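You operate a simulated robot arm through the tools that you are given. There is no shell and no other tool. Be economical: measure what you need, move in short steps, check, and stop when the job is done.

The job below is to be done with a simulated robot arm. You get a single attempt, and the scene is never put back.

## Task
Open the stock table drawer, take the orange spool and leave it in the inside of the stock table drawer, then shut the drawer. Then take the blue paperweight and put it on the blue plate. Then take the lime green tile on the top of the packing table and put it away on the top of the deep bench. Then open the cupboard drawer, fetch the white tape roll and set it in the inside of the cupboard drawer, then shut the drawer. Then take the orange box and leave it on the purple plate. Do these in the order given. Set down upright: orange spool, blue paperweight.
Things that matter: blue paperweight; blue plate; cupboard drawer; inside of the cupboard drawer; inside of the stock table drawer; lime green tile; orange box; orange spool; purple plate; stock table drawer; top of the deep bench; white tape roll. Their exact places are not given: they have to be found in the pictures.

It is judged by the outcome, as a careful person would: the job done as asked, and still so three seconds after it is handed in. It fails if anything else is knocked over, pushed out of place, dropped, spilled or broken.

## Robot
A 7-joint arm with a vacuum gripper on a trunk, on a base that drives. Base frame: it is fixed to the floor where the robot stands at the start and does not move with it; the origin is under the middle of the robot, x ahead of it, y to its left, z up. Units: cm, rad, N and s.
With the tool pointing down near the work surface it reaches from about 16 to 64 cm from the robot's upright axis, wherever it stands. Its first joint turns from -2.007 to 2.007 rad. Places, roughly: blue paperweight (5x5x5 cm) [-10, 150, 90]; blue plate (10x10x1 cm) [-150, -330, 90]; cupboard drawer [-200, 100, 90]; inside of the cupboard drawer [-210, 100, 80]; inside of the stock table drawer [60, 10, 70]; lime green tile (6x6x2 cm) [-60, 150, 90]; orange box (9x5x5 cm) [-60, 190, 90]; orange spool (6x5x6 cm) [140, -170, 110]; purple plate (10x10x1 cm) [-50, 170, 90]; stock table drawer [60, 10, 70]; top of the deep bench [-290, 20, 80]; white tape roll (6x6x3 cm) [-50, 190, 90]. Payload 2.55 kg.
Tool frame: the origin (TCP) lies in the middle of the cups' lips, and z points out of the cups. The gripper has 1 cup of 4.4 cm across, covering 4.4 by 4.4 cm (tool x, y); the bellows give 2 cm. With the vacuum on, a cup seals on a smooth face that it is pressed against (1 to 4 N); it does not hold porous or soft things. The pull reaches 55 N.
Orientation is that of the tool frame in the base frame, as [roll, pitch, yaw] about the fixed x, y, z axes, in that order (R = Rz(yaw) Ry(pitch) Rx(roll)). With the cups facing straight down, the tool's x points along the base's -x, its y along +y and its z along -z.

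## Interface
- The arm moves only by the tool send_rows. Its argument "rows" is a list of rows, each a list of 3 entries, a list of its own where there are three numbers: the shift along the base's x, y, z in mm, then the turn, a rotation vector about the base's x, y, z in rad, then the vacuum: 1 switches it on, 0 off. In form: [[[x, y, z], [rx, ry, rz], vac], ...]. A call has 1 to 12 rows; each row is the pose to reach, as a shift and turn from the pose commanded when the call began. Each row takes 0.2 s and may step no farther than 5 cm and 0.15 rad from the row before; otherwise, or with a gripper value out of range, the whole call is refused. Where a pose cannot be reached the arm comes as near as it can. A force on the tool above 40 N (or 10 N above the force at the start of the call, whichever is more), or a blocked arm, ends the call early, and 0.2 s more pass. The pull builds up within a second once a cup has sealed. Time passes only in rows, and 0.2 s behind the last, so rows that repeat a pose give it time. It gives the time, the measured TCP pose, the force on the tool (base axes) and the pull of the vacuum at its end, in the units of the frame above (readings bear some noise), with the torque about the TCP (base axes, N m) and any sound that the robot's microphone picked up, and new pictures: "views" is both (left out), scene, wrist or none.
- Cameras (640 x 400 px; columns grow to the right, rows downward): "scene" is now at [-0.75, 15.08, 168.48]; the picture's right is [-0.46, -0.89, 0.00], its down [-0.81, 0.43, -0.40] and it looks along [0.35, -0.18, -0.92] (base axes); focal length 263 px, centre (320, 200). "wrist" rides on the gripper at [8.1, 0.6, -17.3] in the tool frame; the picture's right is [-0.08, 1.00, 0.00], its down [-0.89, -0.07, -0.45] and it looks along [-0.44, -0.04, 0.90] (tool axes); focal length 256 px, centre (320, 200).
- move_column(by): slides the trunk up (or, below 0, down) by that many cm; the arm and the scene camera ride with it, the base frame stays. It gives what a move gives, with no picture.
- drive_base(legs): drives the robot by 1 to 6 legs, each [ahead, left, turn to the left] in cm, cm and rad, along the robot's own axes; the way and the turn of a leg run together, so that a leg with both is an arc; at most 150 cm and 3.142 rad a leg. The arm and the cameras ride along, it lands a little off, and it stops where it bumps. It gives what a move gives, and a new picture of the scene camera.
- pan_tilt(pan, tilt): turns the head with the scene camera to pan (to the left, within 2.705 rad either way) and tilt (down, from -0.506 to 1.204), counted from straight ahead of the robot. It gives what a move gives, and a new picture of the scene camera.
- measure_at(camera, pixels): for up to 12 pixels [column, row] of the newest picture of that camera ("zoom" is the newest enlarged one), the place [x, y, z] in the base frame of the surface seen there, good to about 0.2 cm. It takes no simulated time.
- close_up(camera, box): a new picture of the part [left, top, right, bottom] of that camera's present view, enlarged. It takes no simulated time.
- job_done(): hands the job in; it is judged then, once.

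Keep the steps short. Do not move on a guess: measure, check each grasp and each placing, and mend mistakes. In all there are 138 turns and 260 pictures (those below and enlarged ones count). Leave the vacuum off and the arm clear of the work at the hand-in unless told otherwise, and finish with a single line.

The tools are called as name(argument=value, ...) on one line, values as JSON. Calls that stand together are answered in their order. send_rows: Moves the arm, as the interface text tells. Its arguments: {"type":"object","properties":{"rows":{"type":"array","items":{"type":"array"}},"views":{"type":"string","enum":["both","scene","wrist","none"]}},"required":["rows"]} The other tools are called the same way: move_column (by) slides the trunk up or down; drive_base (legs) drives the base; pan_tilt (pan, tilt) turns the head that bears the scene camera; measure_at (camera, pixels) gives the place of the surface under pixels of a picture; close_up (camera, box) takes an enlarged picture of a part of a camera's view; job_done () hands the job in.

At the start:

```text
time_s: 0.0
eef_pos: [40.01, -22.65, 97.51]
ee_rot: [-3.141, 0.0, -3.141]
contact_force: [0.1, 0.2, 0.5]
ft_torque: [-0.01, -0.03, -0.02]
pull: 0.2
trunk travel left (down, up): [-80.0, 19.0]
robot x, y, heading: [-0.0, -0.07, 0.002]
head pan, tilt: [-0.482, 1.162]
```

scene: 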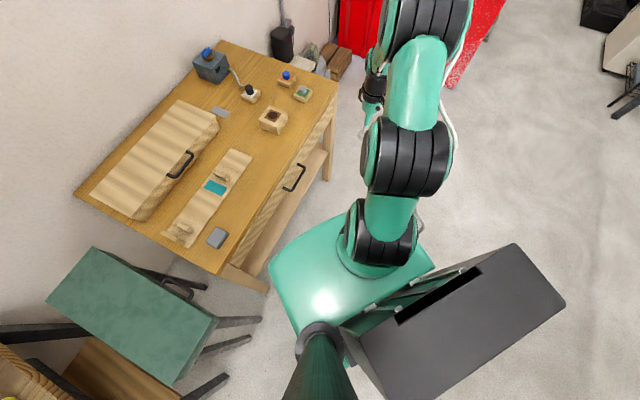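
wrist: 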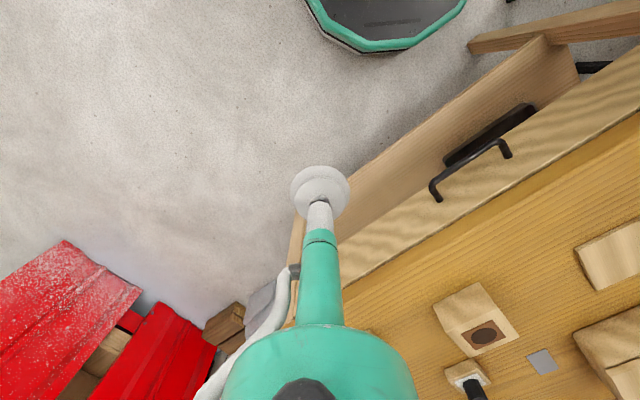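

I see the stock table with its drawer handle at about (293,178) in the scene picture. I'll measure the table and drawer front.

measure_at(camera="scene", pixels=[[293, 178], [303, 166], [284, 188], [270, 205], [318, 140], [335, 90], [220, 272], [225, 265], [280, 200], [75, 195], [222, 42], [330, 150]])

close_up(camera="scene", box=[180, 60, 380, 300])

pan_tilt(pan=0.0, tilt=0.6)

pan_tilt(pan=-1.0, tilt=0.4)

pan_tilt(pan=1.5, tilt=0.4)

pan_tilt(pan=2.7, tilt=0.4)

pan_tilt(pan=-2.3, tilt=0.4)

```text
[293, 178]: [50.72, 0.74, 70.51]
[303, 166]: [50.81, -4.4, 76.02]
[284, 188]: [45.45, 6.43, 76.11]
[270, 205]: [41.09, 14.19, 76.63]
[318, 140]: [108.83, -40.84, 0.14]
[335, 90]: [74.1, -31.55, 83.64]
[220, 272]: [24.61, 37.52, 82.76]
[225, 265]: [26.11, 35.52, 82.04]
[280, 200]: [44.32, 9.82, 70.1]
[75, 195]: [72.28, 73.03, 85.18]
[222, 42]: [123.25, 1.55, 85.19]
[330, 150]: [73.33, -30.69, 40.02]
```

```text
1.67 times, centred on (280, 180) of scene
```

zoom: 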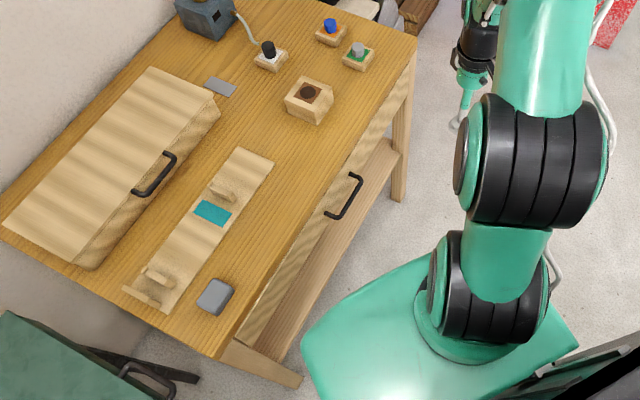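

```text
time_s: 1.0
eef_pos: [40.1, -22.78, 97.41]
ee_rot: [3.141, 0.0, 3.141]
contact_force: [-0.1, 0.7, 0.8]
ft_torque: [-0.04, -0.04, -0.03]
pull: 0.1
trunk travel left (down, up): [-80.0, 19.0]
robot x, y, heading: [0.23, -0.15, -0.004]
head pan, tilt: [0.0, 0.6]
```

scene: 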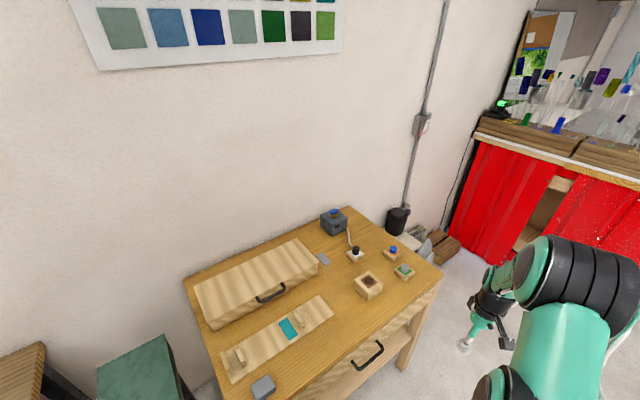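

```text
time_s: 2.2
eef_pos: [40.07, -22.7, 97.4]
ee_rot: [3.14, 0.0, 3.141]
contact_force: [1.3, 0.6, 0.2]
ft_torque: [0.02, -0.01, -0.01]
pull: 0.0
trunk travel left (down, up): [-80.0, 19.0]
robot x, y, heading: [-0.07, -0.23, -0.001]
head pan, tilt: [-1.0, 0.4]
```

scene: 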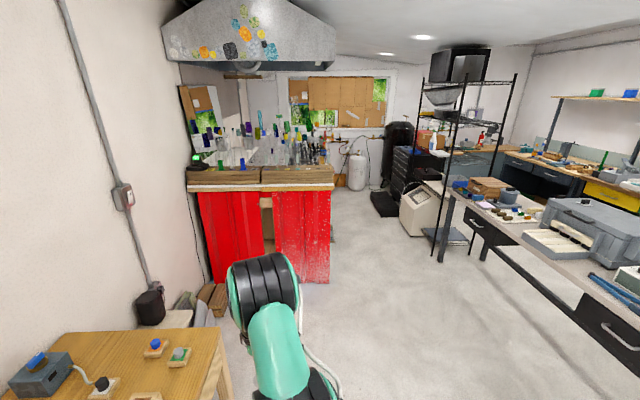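

```text
time_s: 4.5
eef_pos: [40.01, -22.73, 97.42]
ee_rot: [3.141, -0.001, 3.139]
contact_force: [-0.1, -0.1, -0.3]
ft_torque: [0.0, 0.0, -0.02]
pull: 0.0
trunk travel left (down, up): [-80.0, 19.0]
robot x, y, heading: [0.25, 0.14, -0.002]
head pan, tilt: [1.499, 0.4]
```

scene: 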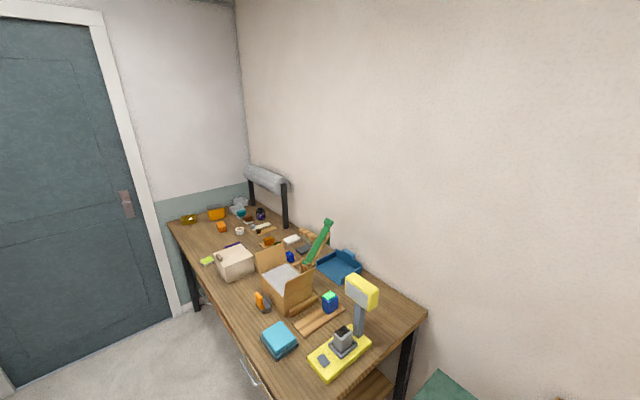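

```text
time_s: 5.9
eef_pos: [40.14, -22.62, 97.45]
ee_rot: [3.141, -0.001, 3.141]
contact_force: [0.3, -0.7, -0.7]
ft_torque: [0.01, 0.02, -0.01]
pull: 0.1
trunk travel left (down, up): [-80.0, 19.0]
robot x, y, heading: [0.07, 0.01, 0.004]
head pan, tilt: [2.7, 0.4]
```

scene: 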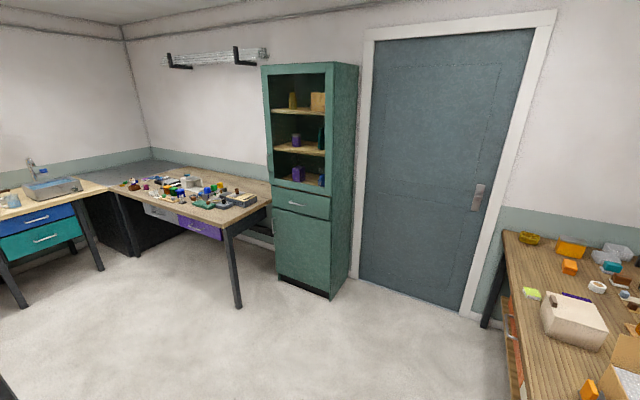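

```text
time_s: 9.8
eef_pos: [40.06, -22.66, 97.45]
ee_rot: [3.141, -0.001, -3.141]
contact_force: [-0.3, -0.1, -0.4]
ft_torque: [-0.01, 0.01, -0.02]
pull: 0.0
trunk travel left (down, up): [-80.0, 19.0]
robot x, y, heading: [-0.11, -0.23, 0.003]
head pan, tilt: [-2.3, 0.4]
```

scene: 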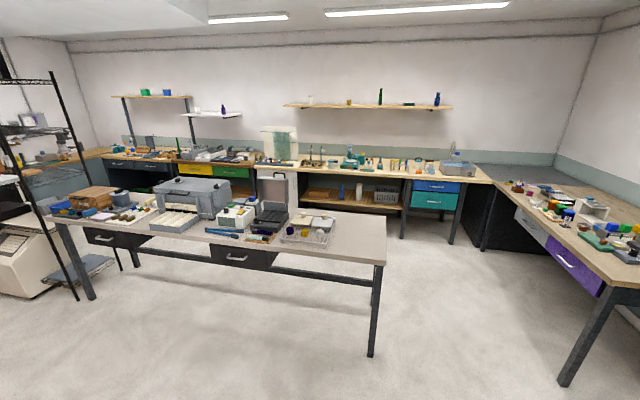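

I've surveyed the room. Next I'll look down at the robot's base and the drawer front to find free space.

pan_tilt(pan=-0.2, tilt=1.2)

```text
time_s: 11.8
eef_pos: [40.08, -22.66, 97.45]
ee_rot: [3.142, 0.0, -3.14]
contact_force: [0.1, -0.5, -0.1]
ft_torque: [-0.03, 0.02, 0.03]
pull: 0.1
trunk travel left (down, up): [-80.0, 19.0]
robot x, y, heading: [0.02, 0.2, 0.004]
head pan, tilt: [-0.201, 1.201]
```

scene: 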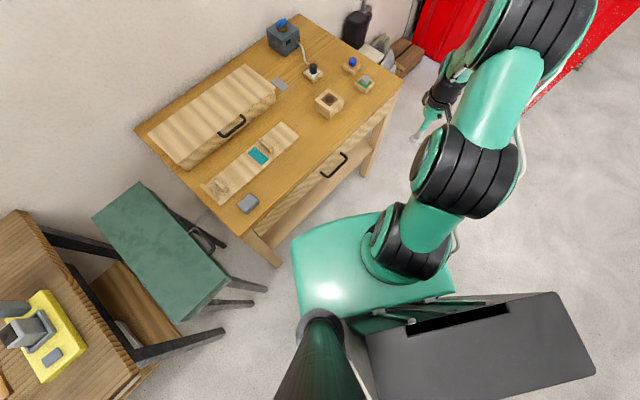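

measure_at(camera="scene", pixels=[[300, 235], [300, 300], [385, 215], [450, 285], [560, 295], [590, 370], [440, 360], [410, 325], [400, 260], [220, 290], [262, 288], [330, 175]])

measure_at(camera="scene", pixels=[[344, 153], [325, 173], [352, 160], [364, 150], [385, 118], [395, 95], [262, 228], [280, 225], [300, 200], [315, 185], [376, 125], [370, 135]])

close_up(camera="scene", box=[240, 90, 410, 270])

```text
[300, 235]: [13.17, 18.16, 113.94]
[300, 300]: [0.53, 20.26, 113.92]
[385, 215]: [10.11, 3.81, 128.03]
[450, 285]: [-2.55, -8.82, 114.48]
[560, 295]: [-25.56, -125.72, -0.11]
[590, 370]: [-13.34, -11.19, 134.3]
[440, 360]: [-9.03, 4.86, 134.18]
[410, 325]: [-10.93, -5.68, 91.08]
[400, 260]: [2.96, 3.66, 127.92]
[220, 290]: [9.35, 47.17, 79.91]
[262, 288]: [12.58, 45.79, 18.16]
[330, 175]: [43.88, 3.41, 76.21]
```

```text
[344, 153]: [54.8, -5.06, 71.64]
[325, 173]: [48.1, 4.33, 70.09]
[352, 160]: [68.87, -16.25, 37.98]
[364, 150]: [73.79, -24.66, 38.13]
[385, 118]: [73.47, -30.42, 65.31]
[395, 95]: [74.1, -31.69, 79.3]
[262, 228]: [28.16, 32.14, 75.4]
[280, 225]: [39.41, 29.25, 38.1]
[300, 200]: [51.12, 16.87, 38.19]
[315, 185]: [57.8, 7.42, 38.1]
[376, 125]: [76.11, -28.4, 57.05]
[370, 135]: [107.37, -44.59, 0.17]
```

```text
2.22 times, centred on (325, 180) of scene
```

zoom: 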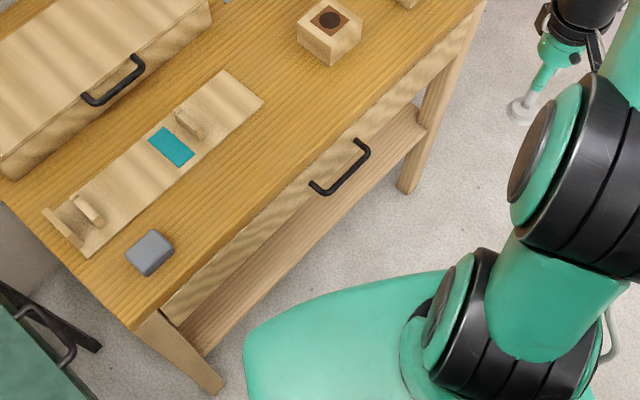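

Table edge runs along about (0.59,-0.81), so the drawer front's normal points at heading ~0.63. I'll back away to stand in front of it, then turn, and look straight.

drive_base(legs=[[-10, -44, 0], [0, 0, 0.625]])

pan_tilt(pan=0.0, tilt=0.85)

```text
time_s: 16.2
eef_pos: [35.93, -37.53, 97.47]
ee_rot: [-3.141, -0.001, -2.509]
contact_force: [-0.1, 0.0, 0.1]
ft_torque: [0.01, -0.02, -0.01]
pull: 0.1
trunk travel left (down, up): [-80.0, 19.0]
robot x, y, heading: [-9.75, -42.78, 0.628]
head pan, tilt: [-0.201, 1.201]
```

scene: 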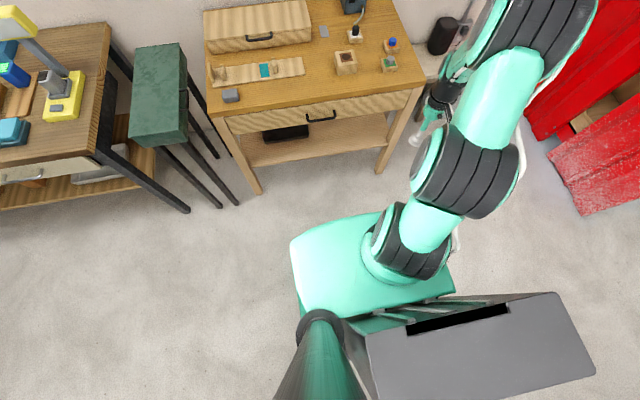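

```text
time_s: 17.1
eef_pos: [35.88, -37.61, 97.55]
ee_rot: [3.141, 0.0, -2.51]
contact_force: [-0.2, -0.4, -1.0]
ft_torque: [0.02, 0.02, 0.03]
pull: 0.0
trunk travel left (down, up): [-80.0, 19.0]
robot x, y, heading: [-10.21, -42.94, 0.629]
head pan, tilt: [0.0, 0.85]
```

scene: 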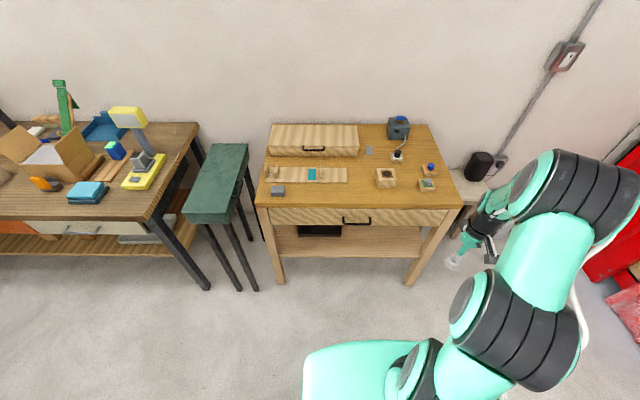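

close_up(camera="scene", box=[250, 180, 470, 270])

measure_at(camera="scene", pixels=[[345, 221], [357, 217], [369, 221], [275, 217], [300, 217], [330, 211], [330, 217], [330, 222], [400, 214], [435, 217], [300, 212], [300, 222]])

```text
2.91 times, centred on (360, 225) of scene
```

zoom: 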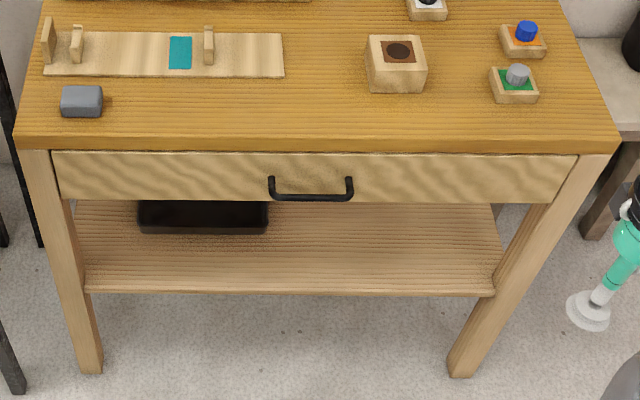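

```text
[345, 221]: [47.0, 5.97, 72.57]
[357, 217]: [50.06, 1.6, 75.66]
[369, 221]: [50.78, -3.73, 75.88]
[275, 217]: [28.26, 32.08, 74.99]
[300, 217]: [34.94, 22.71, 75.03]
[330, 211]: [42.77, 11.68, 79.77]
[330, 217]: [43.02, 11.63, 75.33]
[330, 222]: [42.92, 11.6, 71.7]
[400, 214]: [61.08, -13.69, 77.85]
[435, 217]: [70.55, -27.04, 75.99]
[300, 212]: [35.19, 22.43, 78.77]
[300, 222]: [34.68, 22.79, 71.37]
```

The drawer front face spans z≈70.5–81 with the handle at its middle. Beside the handle there is flat space. I'll bring the tool to horizontal, pointing at the drawer.

send_rows(rows=[[[2, 13, 0], [0.0831, -0.1161, 0], 0], [[4, 25, 0], [0.1662, -0.2322, 0], 0], [[6, 38, 0], [0.2493, -0.3483, 0], 0], [[8, 51, 0], [0.3324, -0.4644, 0], 0], [[10, 64, 0], [0.4155, -0.5805, 0], 0], [[12, 76, 0], [0.4986, -0.6966, 0], 0], [[14, 89, 0], [0.5817, -0.8127, 0], 0], [[16, 102, 0], [0.6648, -0.9288, 0], 0], [[18, 115, 0], [0.7479, -1.0449, 0], 0], [[20, 127, 0], [0.831, -1.161, 0], 0], [[22, 140, 0], [0.9141, -1.2771, 0], 0], [[22, 140, 0], [0.9141, -1.2771, 0], 0]])

```text
time_s: 19.7
eef_pos: [41.14, -23.91, 101.88]
ee_rot: [-3.107, 1.229, -2.489]
contact_force: [-0.2, 0.4, 0.3]
ft_torque: [-0.02, 0.02, 0.02]
pull: 0.0
out of reach, approached as far as the arm can: row 8, 9, 10, 11, 12
trunk travel left (down, up): [-80.0, 19.0]
robot x, y, heading: [-9.83, -43.03, 0.632]
head pan, tilt: [0.0, 0.85]
```

scene: 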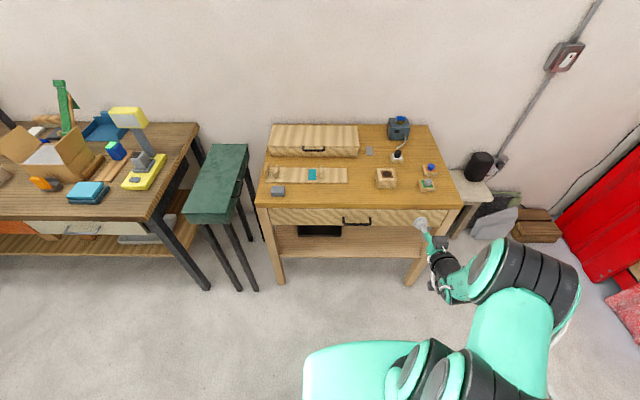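
wrist: 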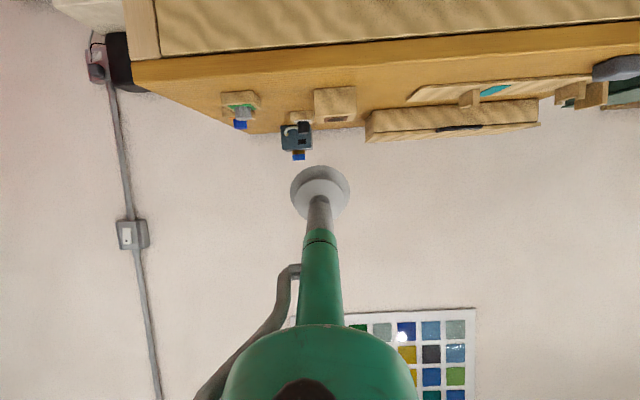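

The arm sits too low relative to its shoulder for a horizontal tool. I'll raise the arm and look at the pose.

send_rows(rows=[[[0, 0, 40], [0, 0, 0], 0], [[0, 0, 80], [0, 0, 0], 0], [[0, 0, 120], [0, 0, 0], 0], [[0, 0, 160], [0, 0, 0], 0], [[0, 0, 200], [0, 0, 0], 0], [[0, 0, 200], [0, 0, 0], 0]], views="none")

```text
time_s: 21.1
eef_pos: [41.2, -24.01, 121.58]
ee_rot: [-3.111, 1.229, -2.492]
contact_force: [-0.4, -0.3, 0.2]
ft_torque: [0.06, -0.02, 0.01]
pull: 0.1
trunk travel left (down, up): [-80.0, 19.0]
robot x, y, heading: [-9.99, -42.95, 0.631]
head pan, tilt: [0.0, 0.85]
```

send_rows(rows=[[[0, 0, 0], [0.066, -0.093, 0], 0], [[0, 0, 0], [0.132, -0.186, 0], 0], [[0, 0, 0], [0.198, -0.279, 0], 0], [[0, 0, 0], [0.198, -0.279, 0], 0]], views="none")

move_column(by=-45.5)

```text
time_s: 22.1
eef_pos: [41.33, -23.98, 121.6]
ee_rot: [-3.089, 1.344, -2.473]
contact_force: [-0.3, -0.2, -0.5]
ft_torque: [0.0, -0.02, 0.0]
pull: 0.1
out of reach, approached as far as the arm can: row 2, 3, 4
trunk travel left (down, up): [-80.0, 19.0]
robot x, y, heading: [-9.69, -42.71, 0.632]
head pan, tilt: [0.0, 0.85]
```

```text
refused: -45.5 is not a number from -40 to 40
```

send_rows(rows=[[[33, 23, 0], [0.0, 0.0, 0], 0], [[66, 46, 0], [0.0, 0.0, 0], 0], [[98, 70, 0], [0.0, 0.0, 0], 0], [[98, 70, 0], [0.066, -0.093, 0], 0], [[98, 70, 0], [0.132, -0.186, 0], 0], [[98, 70, 0], [0.132, -0.186, 0], 0]])

```text
time_s: 23.5
eef_pos: [51.21, -17.05, 121.51]
ee_rot: [-1.312, 1.557, -0.696]
contact_force: [-1.0, 0.2, 0.6]
ft_torque: [0.0, -0.03, 0.01]
pull: 0.1
trunk travel left (down, up): [-80.0, 19.0]
robot x, y, heading: [-9.85, -42.87, 0.627]
head pan, tilt: [0.0, 0.85]
```

scene: 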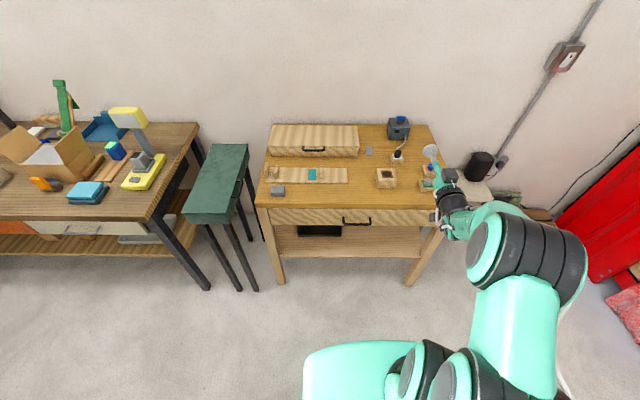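
wrist: 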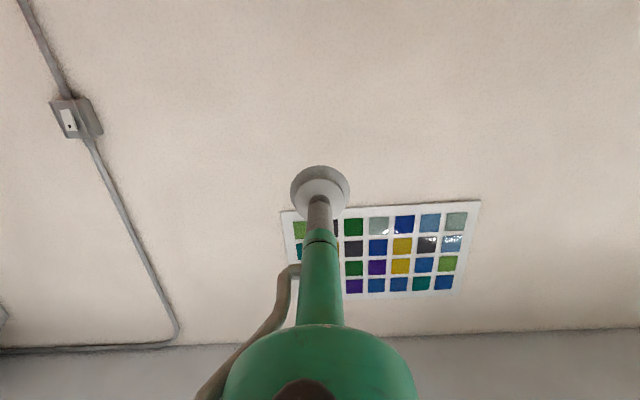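

The tool is horizontal now. I'll shift left 6 cm and lower the trunk to z≈75.7, staying 10 cm in front of the drawer face.

send_rows(rows=[[[-18, 24, 0], [0.0, 0.0, 0], 0], [[-35, 49, 0], [0.0, 0.0, 0], 0], [[-35, 49, 0], [0.0, 0.0, 0], 0]], views="none")

move_column(by=-23)

move_column(by=-22.8)

pan_tilt(pan=0.0, tilt=0.7)

```text
time_s: 24.3
eef_pos: [47.61, -12.23, 121.51]
ee_rot: [-1.414, 1.559, -0.797]
contact_force: [-0.7, 0.8, -0.3]
ft_torque: [0.04, 0.01, 0.0]
pull: 0.1
trunk travel left (down, up): [-80.0, 19.0]
robot x, y, heading: [-9.86, -42.98, 0.63]
head pan, tilt: [0.0, 0.85]
```

```text
time_s: 26.7
eef_pos: [47.6, -12.18, 98.38]
ee_rot: [-1.424, 1.559, -0.809]
contact_force: [0.2, 0.3, 0.0]
ft_torque: [0.03, -0.03, 0.03]
pull: 0.0
trunk travel left (down, up): [-57.0, 42.0]
robot x, y, heading: [-9.81, -42.99, 0.63]
head pan, tilt: [0.0, 0.85]
```

```text
time_s: 29.1
eef_pos: [47.61, -12.02, 75.67]
ee_rot: [-1.425, 1.558, -0.809]
contact_force: [0.5, 0.6, -0.1]
ft_torque: [0.01, -0.02, -0.01]
pull: 0.1
trunk travel left (down, up): [-34.2, 64.8]
robot x, y, heading: [-9.89, -43.22, 0.636]
head pan, tilt: [0.0, 0.85]
```

```text
time_s: 29.8
eef_pos: [47.7, -12.17, 75.61]
ee_rot: [-1.437, 1.558, -0.821]
contact_force: [-0.1, 0.4, -0.3]
ft_torque: [0.02, 0.01, -0.01]
pull: 0.1
trunk travel left (down, up): [-34.2, 64.8]
robot x, y, heading: [-10.26, -42.84, 0.633]
head pan, tilt: [0.0, 0.7]
```

scene: 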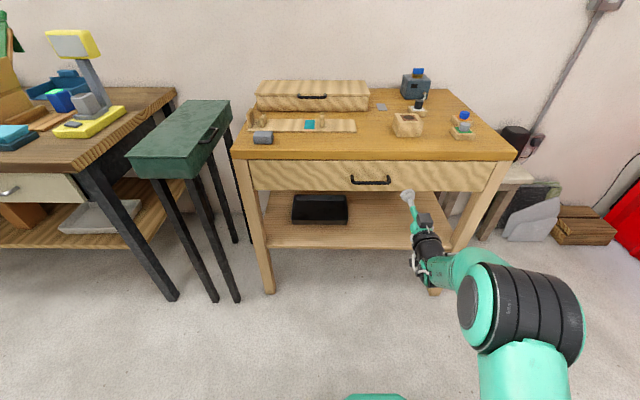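

TCP is 9.9 cm from the drawer front, ~11 cm right of the handle. I'll drive ahead 7 cm, then close in with the arm.

drive_base(legs=[[7, 0, -0.01]])

```text
time_s: 30.8
eef_pos: [53.65, -8.75, 75.49]
ee_rot: [-1.454, 1.56, -0.848]
contact_force: [0.1, -0.1, -0.2]
ft_torque: [-0.02, -0.01, 0.01]
pull: 0.0
trunk travel left (down, up): [-34.2, 64.8]
robot x, y, heading: [-4.19, -38.93, 0.62]
head pan, tilt: [0.0, 0.7]
```

scene: 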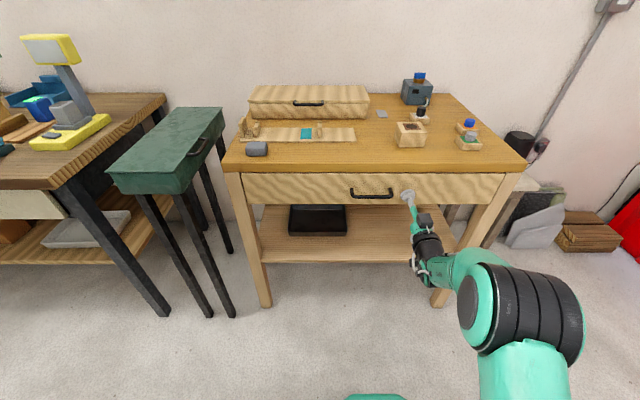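

3.1 cm remain. Vacuum on, press in gently.

send_rows(rows=[[[12, 9, 0], [0, 0, 0], 1], [[20, 15, 0], [0, 0, 0], 1], [[24, 17, 0], [0, 0, 0], 1], [[27, 19, 0], [0, 0, 0], 1], [[27, 19, 0], [0, 0, 0], 1], [[27, 19, 0], [0, 0, 0], 1], [[27, 19, 0], [0, 0, 0], 1]], views="none")

```text
time_s: 32.4
eef_pos: [56.24, -6.8, 75.72]
ee_rot: [-1.287, 1.559, -0.681]
contact_force: [-4.1, 0.7, 3.2]
ft_torque: [-0.07, 0.13, 0.38]
pull: 54.8
trunk travel left (down, up): [-34.2, 64.8]
robot x, y, heading: [-4.15, -38.82, 0.623]
head pan, tilt: [0.0, 0.7]
```

Sealed (pull 54.8 N). I'll pull the drawer by driving back.

drive_base(legs=[[-12, 0, 0]])

```text
time_s: 33.6
eef_pos: [46.62, -13.61, 75.59]
ee_rot: [-1.297, 1.559, -0.691]
contact_force: [-1.9, 3.9, 4.8]
ft_torque: [-0.02, 0.15, 0.26]
pull: 54.5
trunk travel left (down, up): [-34.2, 64.8]
robot x, y, heading: [-13.53, -45.46, 0.623]
head pan, tilt: [0.0, 0.7]
```

scene: 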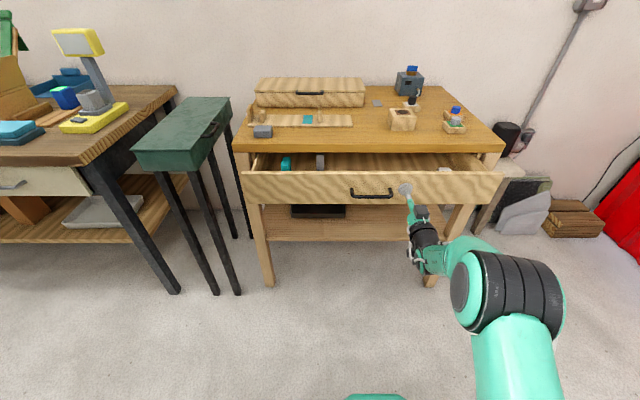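

Drawer is opening. A further 10 cm.

drive_base(legs=[[-10, 0, 0]])

```text
time_s: 34.8
eef_pos: [38.63, -19.38, 75.68]
ee_rot: [-1.284, 1.558, -0.679]
contact_force: [-1.7, 3.7, 2.6]
ft_torque: [-0.01, 0.16, 0.15]
pull: 55.0
trunk travel left (down, up): [-34.2, 64.8]
robot x, y, heading: [-22.12, -51.65, 0.625]
head pan, tilt: [0.0, 0.7]
```

scene: 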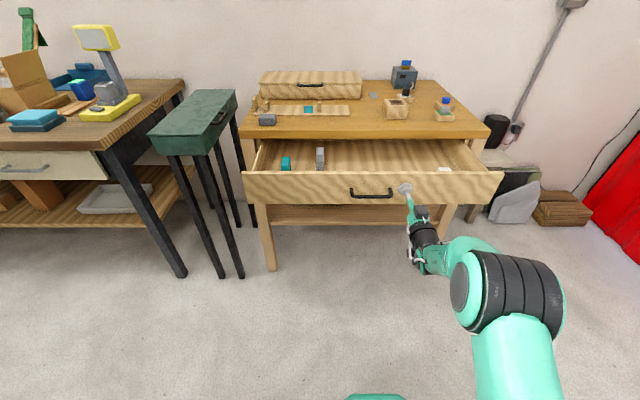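

Opened ~21.5 cm, with ample room in the middle/right. Release and back off; then go look for the spool.

send_rows(rows=[[[0, 0, 0], [0, 0, 0], 0], [[0, 0, 0], [0, 0, 0], 0], [[0, 0, 0], [0, 0, 0], 0], [[-8, -6, 0], [0, 0, 0], 0], [[-30, -22, 0], [0, 0, 0], 0], [[-50, -36, 0], [0, 0, 0], 0]], views="none")

measure_at(camera="scene", pixels=[[286, 163], [320, 158], [444, 170], [360, 175], [400, 155], [380, 165], [480, 180], [260, 180], [370, 175], [420, 168]])

close_up(camera="scene", box=[230, 120, 510, 220])

pan_tilt(pan=-1.3, tilt=0.35)

```text
time_s: 36.2
eef_pos: [35.48, -21.64, 76.19]
ee_rot: [-1.685, 1.559, -1.081]
contact_force: [0.0, -0.4, -0.6]
ft_torque: [-0.02, 0.0, 0.03]
pull: 0.1
out of reach, approached as far as the arm can: row 6
trunk travel left (down, up): [-34.2, 64.8]
robot x, y, heading: [-21.71, -51.88, 0.615]
head pan, tilt: [0.0, 0.7]
```

```text
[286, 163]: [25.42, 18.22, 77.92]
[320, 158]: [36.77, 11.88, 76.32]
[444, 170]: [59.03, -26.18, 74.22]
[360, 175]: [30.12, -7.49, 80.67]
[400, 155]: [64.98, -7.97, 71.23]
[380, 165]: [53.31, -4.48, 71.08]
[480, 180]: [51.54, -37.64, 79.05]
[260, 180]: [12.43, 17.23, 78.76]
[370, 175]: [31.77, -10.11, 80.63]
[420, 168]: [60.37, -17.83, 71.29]
```

```text
2.29 times, centred on (370, 170) of scene
```

zoom: 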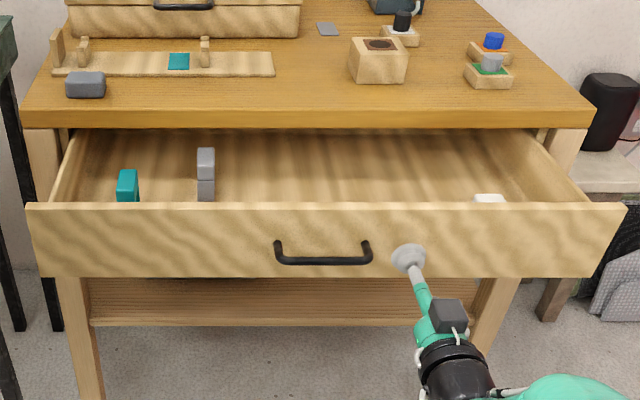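

```text
time_s: 37.6
eef_pos: [35.51, -21.66, 76.11]
ee_rot: [-1.688, 1.558, -1.083]
contact_force: [-0.3, -1.2, 0.0]
ft_torque: [-0.04, -0.01, 0.0]
pull: 0.1
trunk travel left (down, up): [-34.2, 64.8]
robot x, y, heading: [-21.57, -51.81, 0.625]
head pan, tilt: [-1.3, 0.351]
```

scene: 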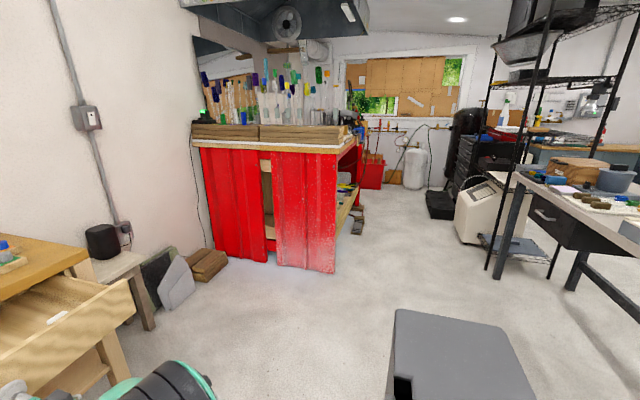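

Now look for the spool near (140,-170,110).

measure_at(camera="scene", pixels=[[230, 130], [300, 132], [340, 140], [270, 147], [205, 142], [265, 255], [330, 270], [215, 248], [345, 130], [285, 110], [485, 270], [385, 145]])

close_up(camera="scene", box=[180, 50, 400, 190])

close_up(camera="scene", box=[470, 100, 640, 220])

```text
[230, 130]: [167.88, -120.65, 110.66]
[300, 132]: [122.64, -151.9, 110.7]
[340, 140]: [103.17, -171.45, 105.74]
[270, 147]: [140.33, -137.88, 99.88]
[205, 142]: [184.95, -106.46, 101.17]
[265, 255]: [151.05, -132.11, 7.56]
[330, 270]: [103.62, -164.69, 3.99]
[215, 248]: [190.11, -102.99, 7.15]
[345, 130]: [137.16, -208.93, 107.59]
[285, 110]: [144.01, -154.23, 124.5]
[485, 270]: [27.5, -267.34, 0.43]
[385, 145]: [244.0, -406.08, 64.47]
```

```text
2.86 times, centred on (290, 120) of scene
```

zoom: 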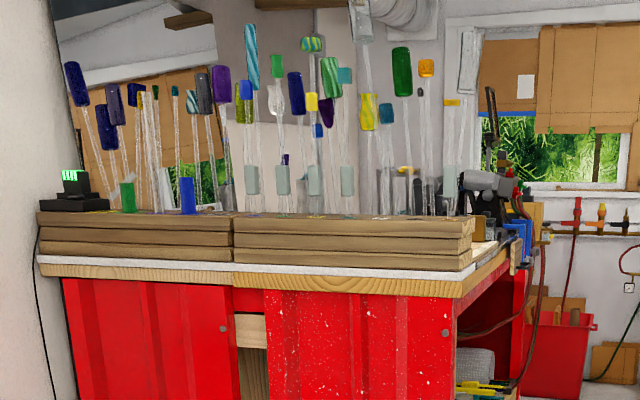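

```text
3.33 times, centred on (555, 160) of scene
```

zoom: 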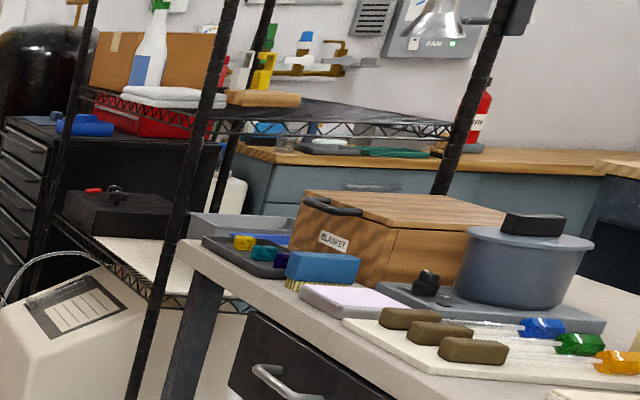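

The spool isn't visible from here; I'll back off, raise the trunk for a higher view.

drive_base(legs=[[-20, 0, 0], [0, 0, -1.58]])

move_column(by=40)

move_column(by=22)

pan_tilt(pan=0.25, tilt=0.4)

```text
time_s: 43.1
eef_pos: [-8.65, -120.66, 76.24]
ee_rot: [-1.688, 1.559, -2.663]
contact_force: [0.1, -0.1, -1.0]
ft_torque: [0.01, 0.02, -0.01]
pull: 0.0
trunk travel left (down, up): [-34.2, 64.8]
robot x, y, heading: [-38.1, -62.78, -0.955]
head pan, tilt: [-1.3, 0.351]
```

scene: 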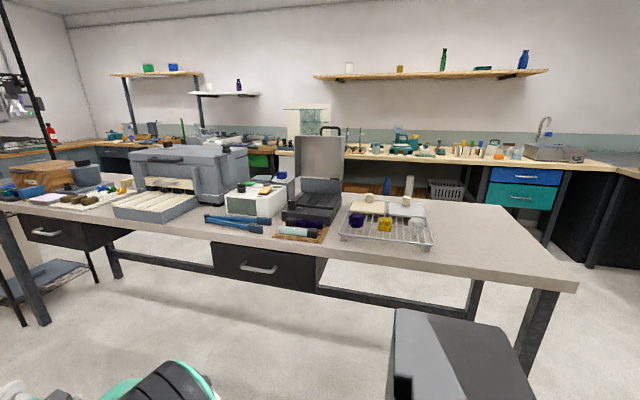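

```text
time_s: 46.9
eef_pos: [-8.56, -120.76, 116.21]
ee_rot: [-1.695, 1.558, -2.668]
contact_force: [0.1, -0.2, 0.3]
ft_torque: [-0.01, -0.01, -0.01]
pull: 0.1
trunk travel left (down, up): [-74.2, 24.8]
robot x, y, heading: [-38.3, -63.13, -0.958]
head pan, tilt: [-1.3, 0.351]
```

```text
time_s: 49.2
eef_pos: [-8.61, -120.75, 138.15]
ee_rot: [-1.699, 1.558, -2.673]
contact_force: [0.4, -0.1, 0.4]
ft_torque: [0.01, -0.04, -0.02]
pull: 0.1
trunk travel left (down, up): [-96.2, 2.8]
robot x, y, heading: [-38.09, -63.27, -0.961]
head pan, tilt: [-1.3, 0.351]
```

```text
time_s: 50.9
eef_pos: [-8.59, -120.74, 138.08]
ee_rot: [-1.689, 1.558, -2.664]
contact_force: [0.4, -0.1, 0.2]
ft_torque: [-0.02, 0.03, -0.05]
pull: 0.0
trunk travel left (down, up): [-96.2, 2.8]
robot x, y, heading: [-38.2, -63.43, -0.96]
head pan, tilt: [0.25, 0.4]
```

scene: 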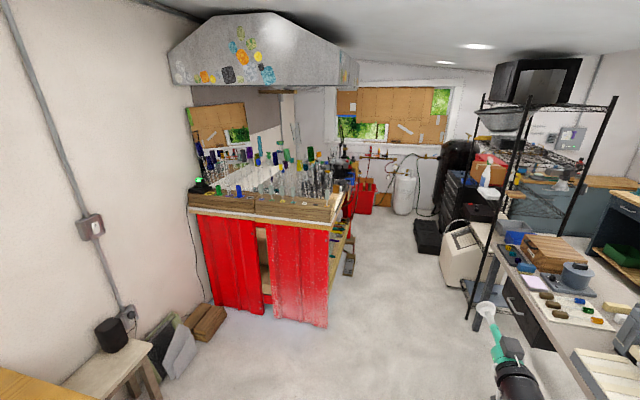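

close_up(camera="scene", box=[180, 140, 370, 250])

```text
3.37 times, centred on (275, 195) of scene
```

zoom: 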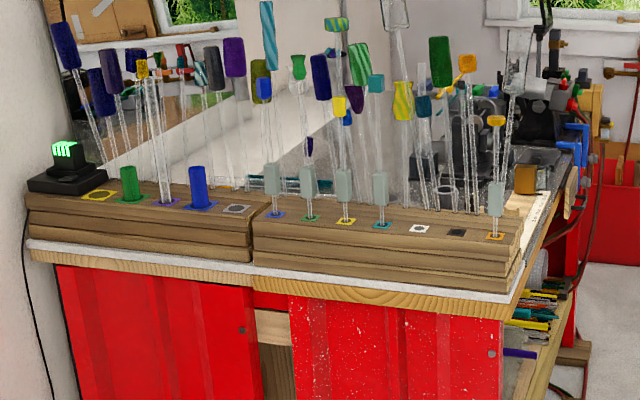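

An orange-brown thing sits at zoom (525,180). Measure it.

measure_at(camera="zoom", pixels=[[522, 182], [532, 170], [525, 190], [525, 168], [536, 182], [515, 220], [540, 200], [570, 165]])

close_up(camera="scene", box=[310, 165, 370, 215])

```text
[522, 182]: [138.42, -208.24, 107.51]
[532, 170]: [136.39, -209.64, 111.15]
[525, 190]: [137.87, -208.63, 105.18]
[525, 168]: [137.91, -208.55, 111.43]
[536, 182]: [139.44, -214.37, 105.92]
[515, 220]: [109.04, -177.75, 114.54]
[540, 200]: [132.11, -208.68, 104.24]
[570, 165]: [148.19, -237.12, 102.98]
```

```text
8.00 times, centred on (340, 190) of scene
```

zoom: 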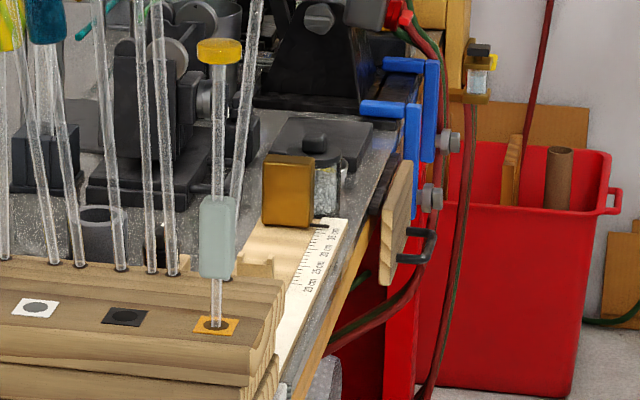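

That amber thing is a fixture at (137,-210), not matching (140,-170). I'll fold the arm (tool down, retracted) before driving nearer.

send_rows(rows=[[[-10, 15, -10], [0.1159, 0.0812, 0], 0], [[-21, 30, -20], [0.2318, 0.1624, 0], 0], [[-31, 45, -30], [0.3477, 0.2436, 0], 0], [[-42, 60, -40], [0.4636, 0.3248, 0], 0], [[-52, 75, -50], [0.5795, 0.406, 0], 0], [[-63, 90, -60], [0.6954, 0.4872, 0], 0], [[-73, 105, -70], [0.8113, 0.5684, 0], 0], [[-83, 120, -80], [0.9272, 0.6496, 0], 0], [[-94, 134, -90], [1.0431, 0.7308, 0], 0], [[-104, 149, -100], [1.159, 0.812, 0], 0], [[-115, 164, -110], [1.275, 0.893, 0], 0]], views="none")

drive_base(legs=[[60, 75, 0]])

pan_tilt(pan=-0.15, tilt=0.5)

```text
time_s: 53.3
eef_pos: [-20.14, -104.4, 127.19]
ee_rot: [-3.126, 0.01, 2.193]
contact_force: [-0.9, 0.2, 0.6]
ft_torque: [0.03, 0.01, 0.0]
pull: 0.1
trunk travel left (down, up): [-96.2, 2.8]
robot x, y, heading: [-38.06, -63.33, -0.96]
head pan, tilt: [0.25, 0.4]
```

```text
time_s: 58.3
eef_pos: [77.1, -108.12, 127.3]
ee_rot: [-3.128, 0.012, 2.214]
contact_force: [-0.1, -0.1, 0.3]
ft_torque: [0.0, -0.03, -0.01]
pull: 0.2
trunk travel left (down, up): [-96.2, 2.8]
robot x, y, heading: [58.1, -67.64, -0.939]
head pan, tilt: [0.25, 0.4]
```

scene: 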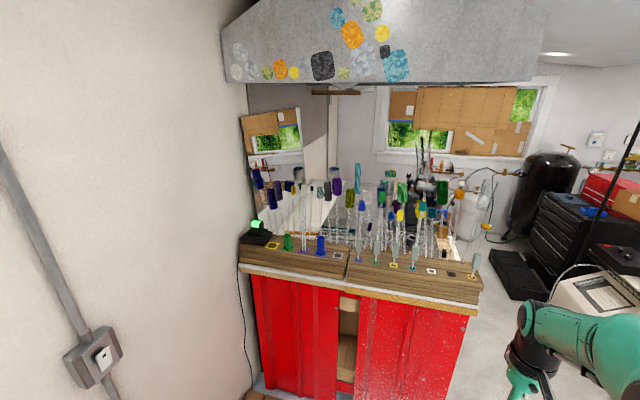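

```text
time_s: 59.2
eef_pos: [76.98, -108.08, 127.23]
ee_rot: [-3.127, 0.013, 2.214]
contact_force: [-1.2, 0.6, 0.4]
ft_torque: [-0.03, 0.0, 0.02]
pull: 0.1
trunk travel left (down, up): [-96.2, 2.8]
robot x, y, heading: [58.42, -67.31, -0.938]
head pan, tilt: [-0.15, 0.499]
```

scene: 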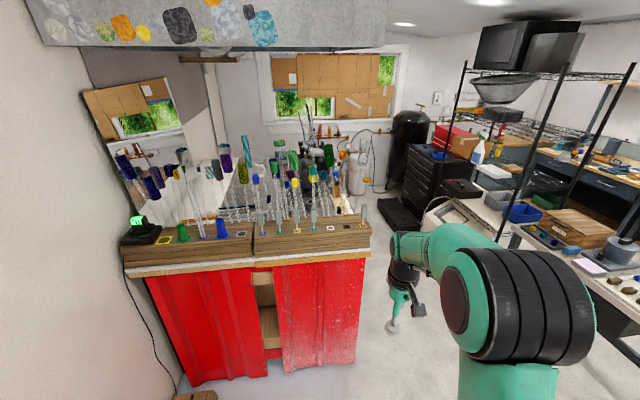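

close_up(camera="scene", box=[230, 120, 380, 260])

close_up(camera="scene", box=[110, 140, 270, 260])

```text
2.86 times, centred on (305, 190) of scene
```

zoom: 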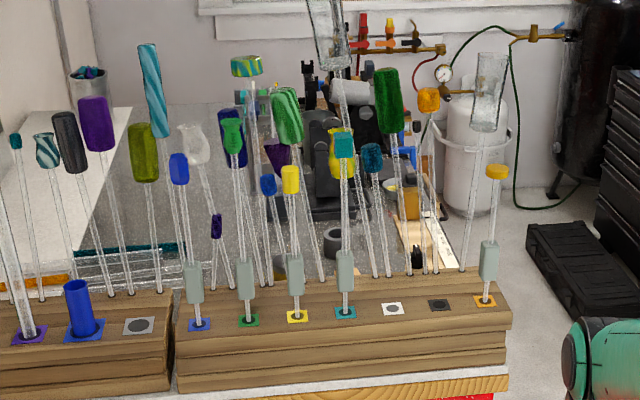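

```text
3.33 times, centred on (190, 200) of scene
```

zoom: 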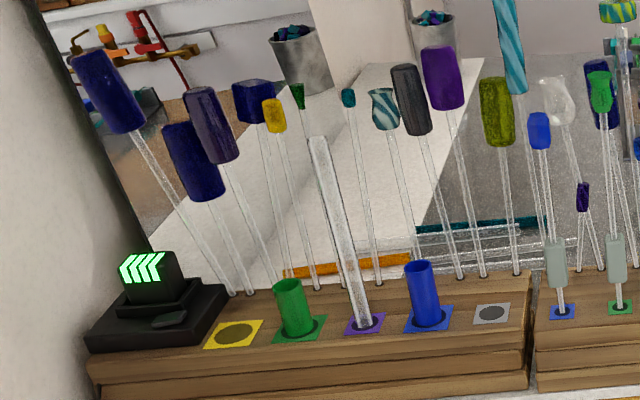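

close_up(camera="scene", box=[275, 140, 375, 240])

measure_at(camera="scene", pixels=[[343, 155], [337, 190], [310, 204], [303, 204], [275, 215], [350, 200], [345, 225], [180, 221], [300, 175], [367, 180], [200, 220], [320, 215]])

```text
4.00 times, centred on (325, 190) of scene
```

zoom: 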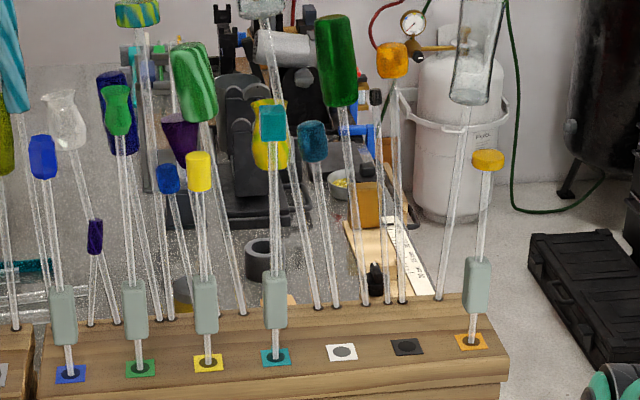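

```text
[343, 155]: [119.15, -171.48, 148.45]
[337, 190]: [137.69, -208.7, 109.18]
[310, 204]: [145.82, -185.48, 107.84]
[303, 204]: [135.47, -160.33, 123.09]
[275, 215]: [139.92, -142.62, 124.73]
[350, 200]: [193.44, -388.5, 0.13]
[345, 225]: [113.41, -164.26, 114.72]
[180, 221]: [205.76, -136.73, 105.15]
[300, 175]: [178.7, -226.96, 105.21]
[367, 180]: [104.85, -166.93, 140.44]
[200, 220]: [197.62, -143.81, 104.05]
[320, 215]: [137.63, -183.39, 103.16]
```

A brownish piece behind the rods at about (291,213). Measure and enlarge.

measure_at(camera="scene", pixels=[[290, 210], [291, 213], [292, 216], [289, 212], [293, 212], [288, 215], [310, 196], [310, 208], [306, 204]])

close_up(camera="scene", box=[265, 190, 315, 230])

```text
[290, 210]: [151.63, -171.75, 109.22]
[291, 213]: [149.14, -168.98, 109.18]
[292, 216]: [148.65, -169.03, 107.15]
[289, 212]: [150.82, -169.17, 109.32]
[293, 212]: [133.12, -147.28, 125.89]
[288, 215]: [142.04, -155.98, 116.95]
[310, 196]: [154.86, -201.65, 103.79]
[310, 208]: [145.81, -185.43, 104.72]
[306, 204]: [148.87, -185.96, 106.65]
```

```text
10.00 times, centred on (290, 210) of scene
```

zoom: 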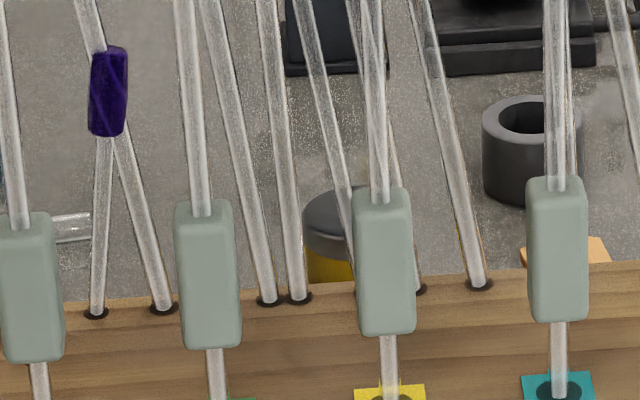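

The gray-capped orange item at (150,-170), top z≈109, is the likely spool, behind the glass rods. It's best reached from the cabinet's right end. Measure the floor space there.

pan_tilt(pan=-0.45, tilt=0.7)

```text
time_s: 60.0
eef_pos: [77.07, -108.09, 127.11]
ee_rot: [-3.127, 0.012, 2.213]
contact_force: [-0.8, -0.8, 0.5]
ft_torque: [0.01, 0.02, 0.0]
pull: 0.1
trunk travel left (down, up): [-96.2, 2.8]
robot x, y, heading: [58.05, -67.28, -0.941]
head pan, tilt: [-0.45, 0.7]
```

scene: 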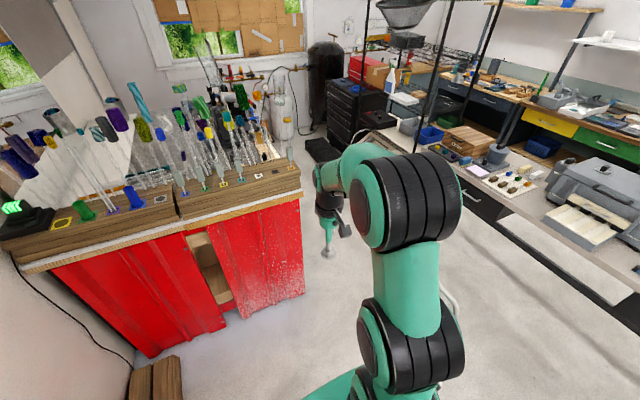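

measure_at(camera="scene", pixels=[[372, 140], [470, 180], [500, 215], [610, 300], [320, 150], [345, 175], [310, 190], [300, 170], [290, 105], [475, 215], [560, 255], [310, 250]])

```text
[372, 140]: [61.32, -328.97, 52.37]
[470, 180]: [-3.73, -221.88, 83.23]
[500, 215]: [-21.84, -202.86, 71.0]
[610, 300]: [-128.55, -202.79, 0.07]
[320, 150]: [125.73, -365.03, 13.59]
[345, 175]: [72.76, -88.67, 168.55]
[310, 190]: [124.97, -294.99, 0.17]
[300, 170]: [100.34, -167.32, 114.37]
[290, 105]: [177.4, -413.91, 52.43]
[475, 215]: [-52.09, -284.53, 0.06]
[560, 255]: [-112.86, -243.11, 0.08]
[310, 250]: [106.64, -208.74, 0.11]
```

Floor is clear. Drive to about (45,-185), then turn to face the cabinet's right end.

drive_base(legs=[[0, -80, 0], [87, 0, 0], [0, 0, 1.55]])

pan_tilt(pan=0.0, tilt=0.6)

```text
time_s: 72.1
eef_pos: [86.69, -168.31, 127.21]
ee_rot: [-3.128, 0.012, -2.563]
contact_force: [0.0, -0.2, -0.1]
ft_torque: [0.01, -0.01, -0.01]
pull: 0.1
trunk travel left (down, up): [-96.2, 2.8]
robot x, y, heading: [44.78, -184.2, 0.566]
head pan, tilt: [-0.45, 0.7]
```

scene: 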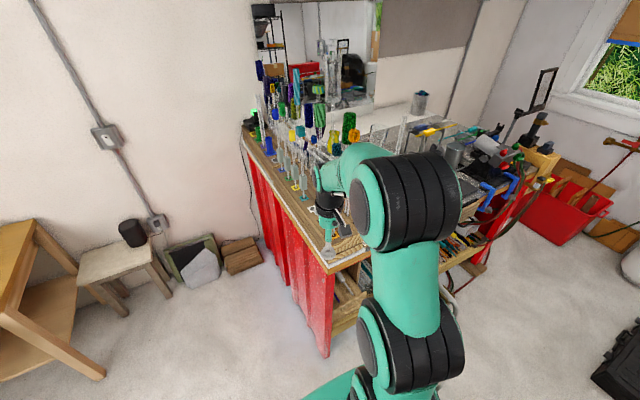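

```text
time_s: 73.0
eef_pos: [86.72, -168.28, 127.26]
ee_rot: [-3.128, 0.013, -2.563]
contact_force: [0.6, -0.7, 0.1]
ft_torque: [-0.02, -0.04, -0.01]
pull: 0.1
trunk travel left (down, up): [-96.2, 2.8]
robot x, y, heading: [44.86, -184.07, 0.57]
head pan, tilt: [0.0, 0.6]
```

scene: 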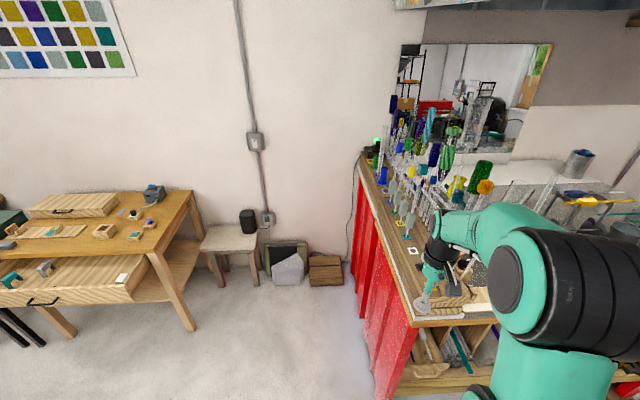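

Strafe right to stand off the cabinet's end and view the top.

drive_base(legs=[[0, -38, 0.03]])

pan_tilt(pan=0.1, tilt=0.6)

close_up(camera="scene", box=[220, 80, 480, 280])

```text
time_s: 75.4
eef_pos: [107.0, -198.95, 127.09]
ee_rot: [-3.127, 0.011, -2.537]
contact_force: [0.4, -0.3, 0.5]
ft_torque: [0.0, 0.02, 0.02]
pull: 0.1
trunk travel left (down, up): [-96.2, 2.8]
robot x, y, heading: [65.15, -215.89, 0.589]
head pan, tilt: [0.0, 0.6]
```

scene: 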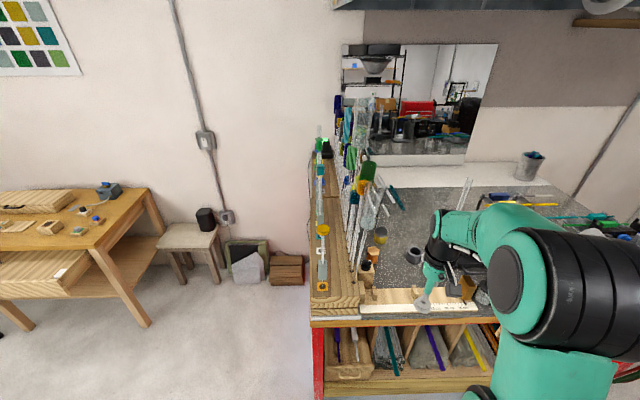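

```text
time_s: 76.1
eef_pos: [106.95, -198.95, 127.12]
ee_rot: [-3.128, 0.013, -2.538]
contact_force: [-0.7, 0.3, 0.3]
ft_torque: [-0.01, 0.01, 0.0]
pull: 0.0
trunk travel left (down, up): [-96.2, 2.8]
robot x, y, heading: [65.59, -215.75, 0.592]
head pan, tilt: [0.099, 0.6]
```

scene: 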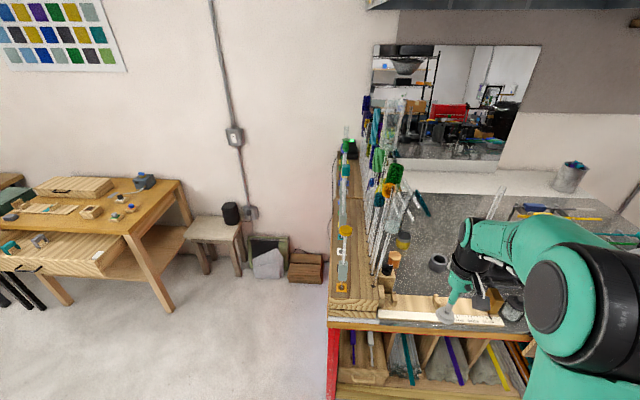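

```text
2.00 times, centred on (350, 180) of scene
```

zoom: 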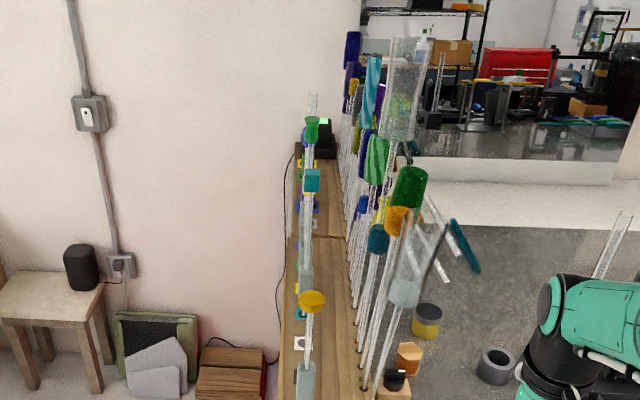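

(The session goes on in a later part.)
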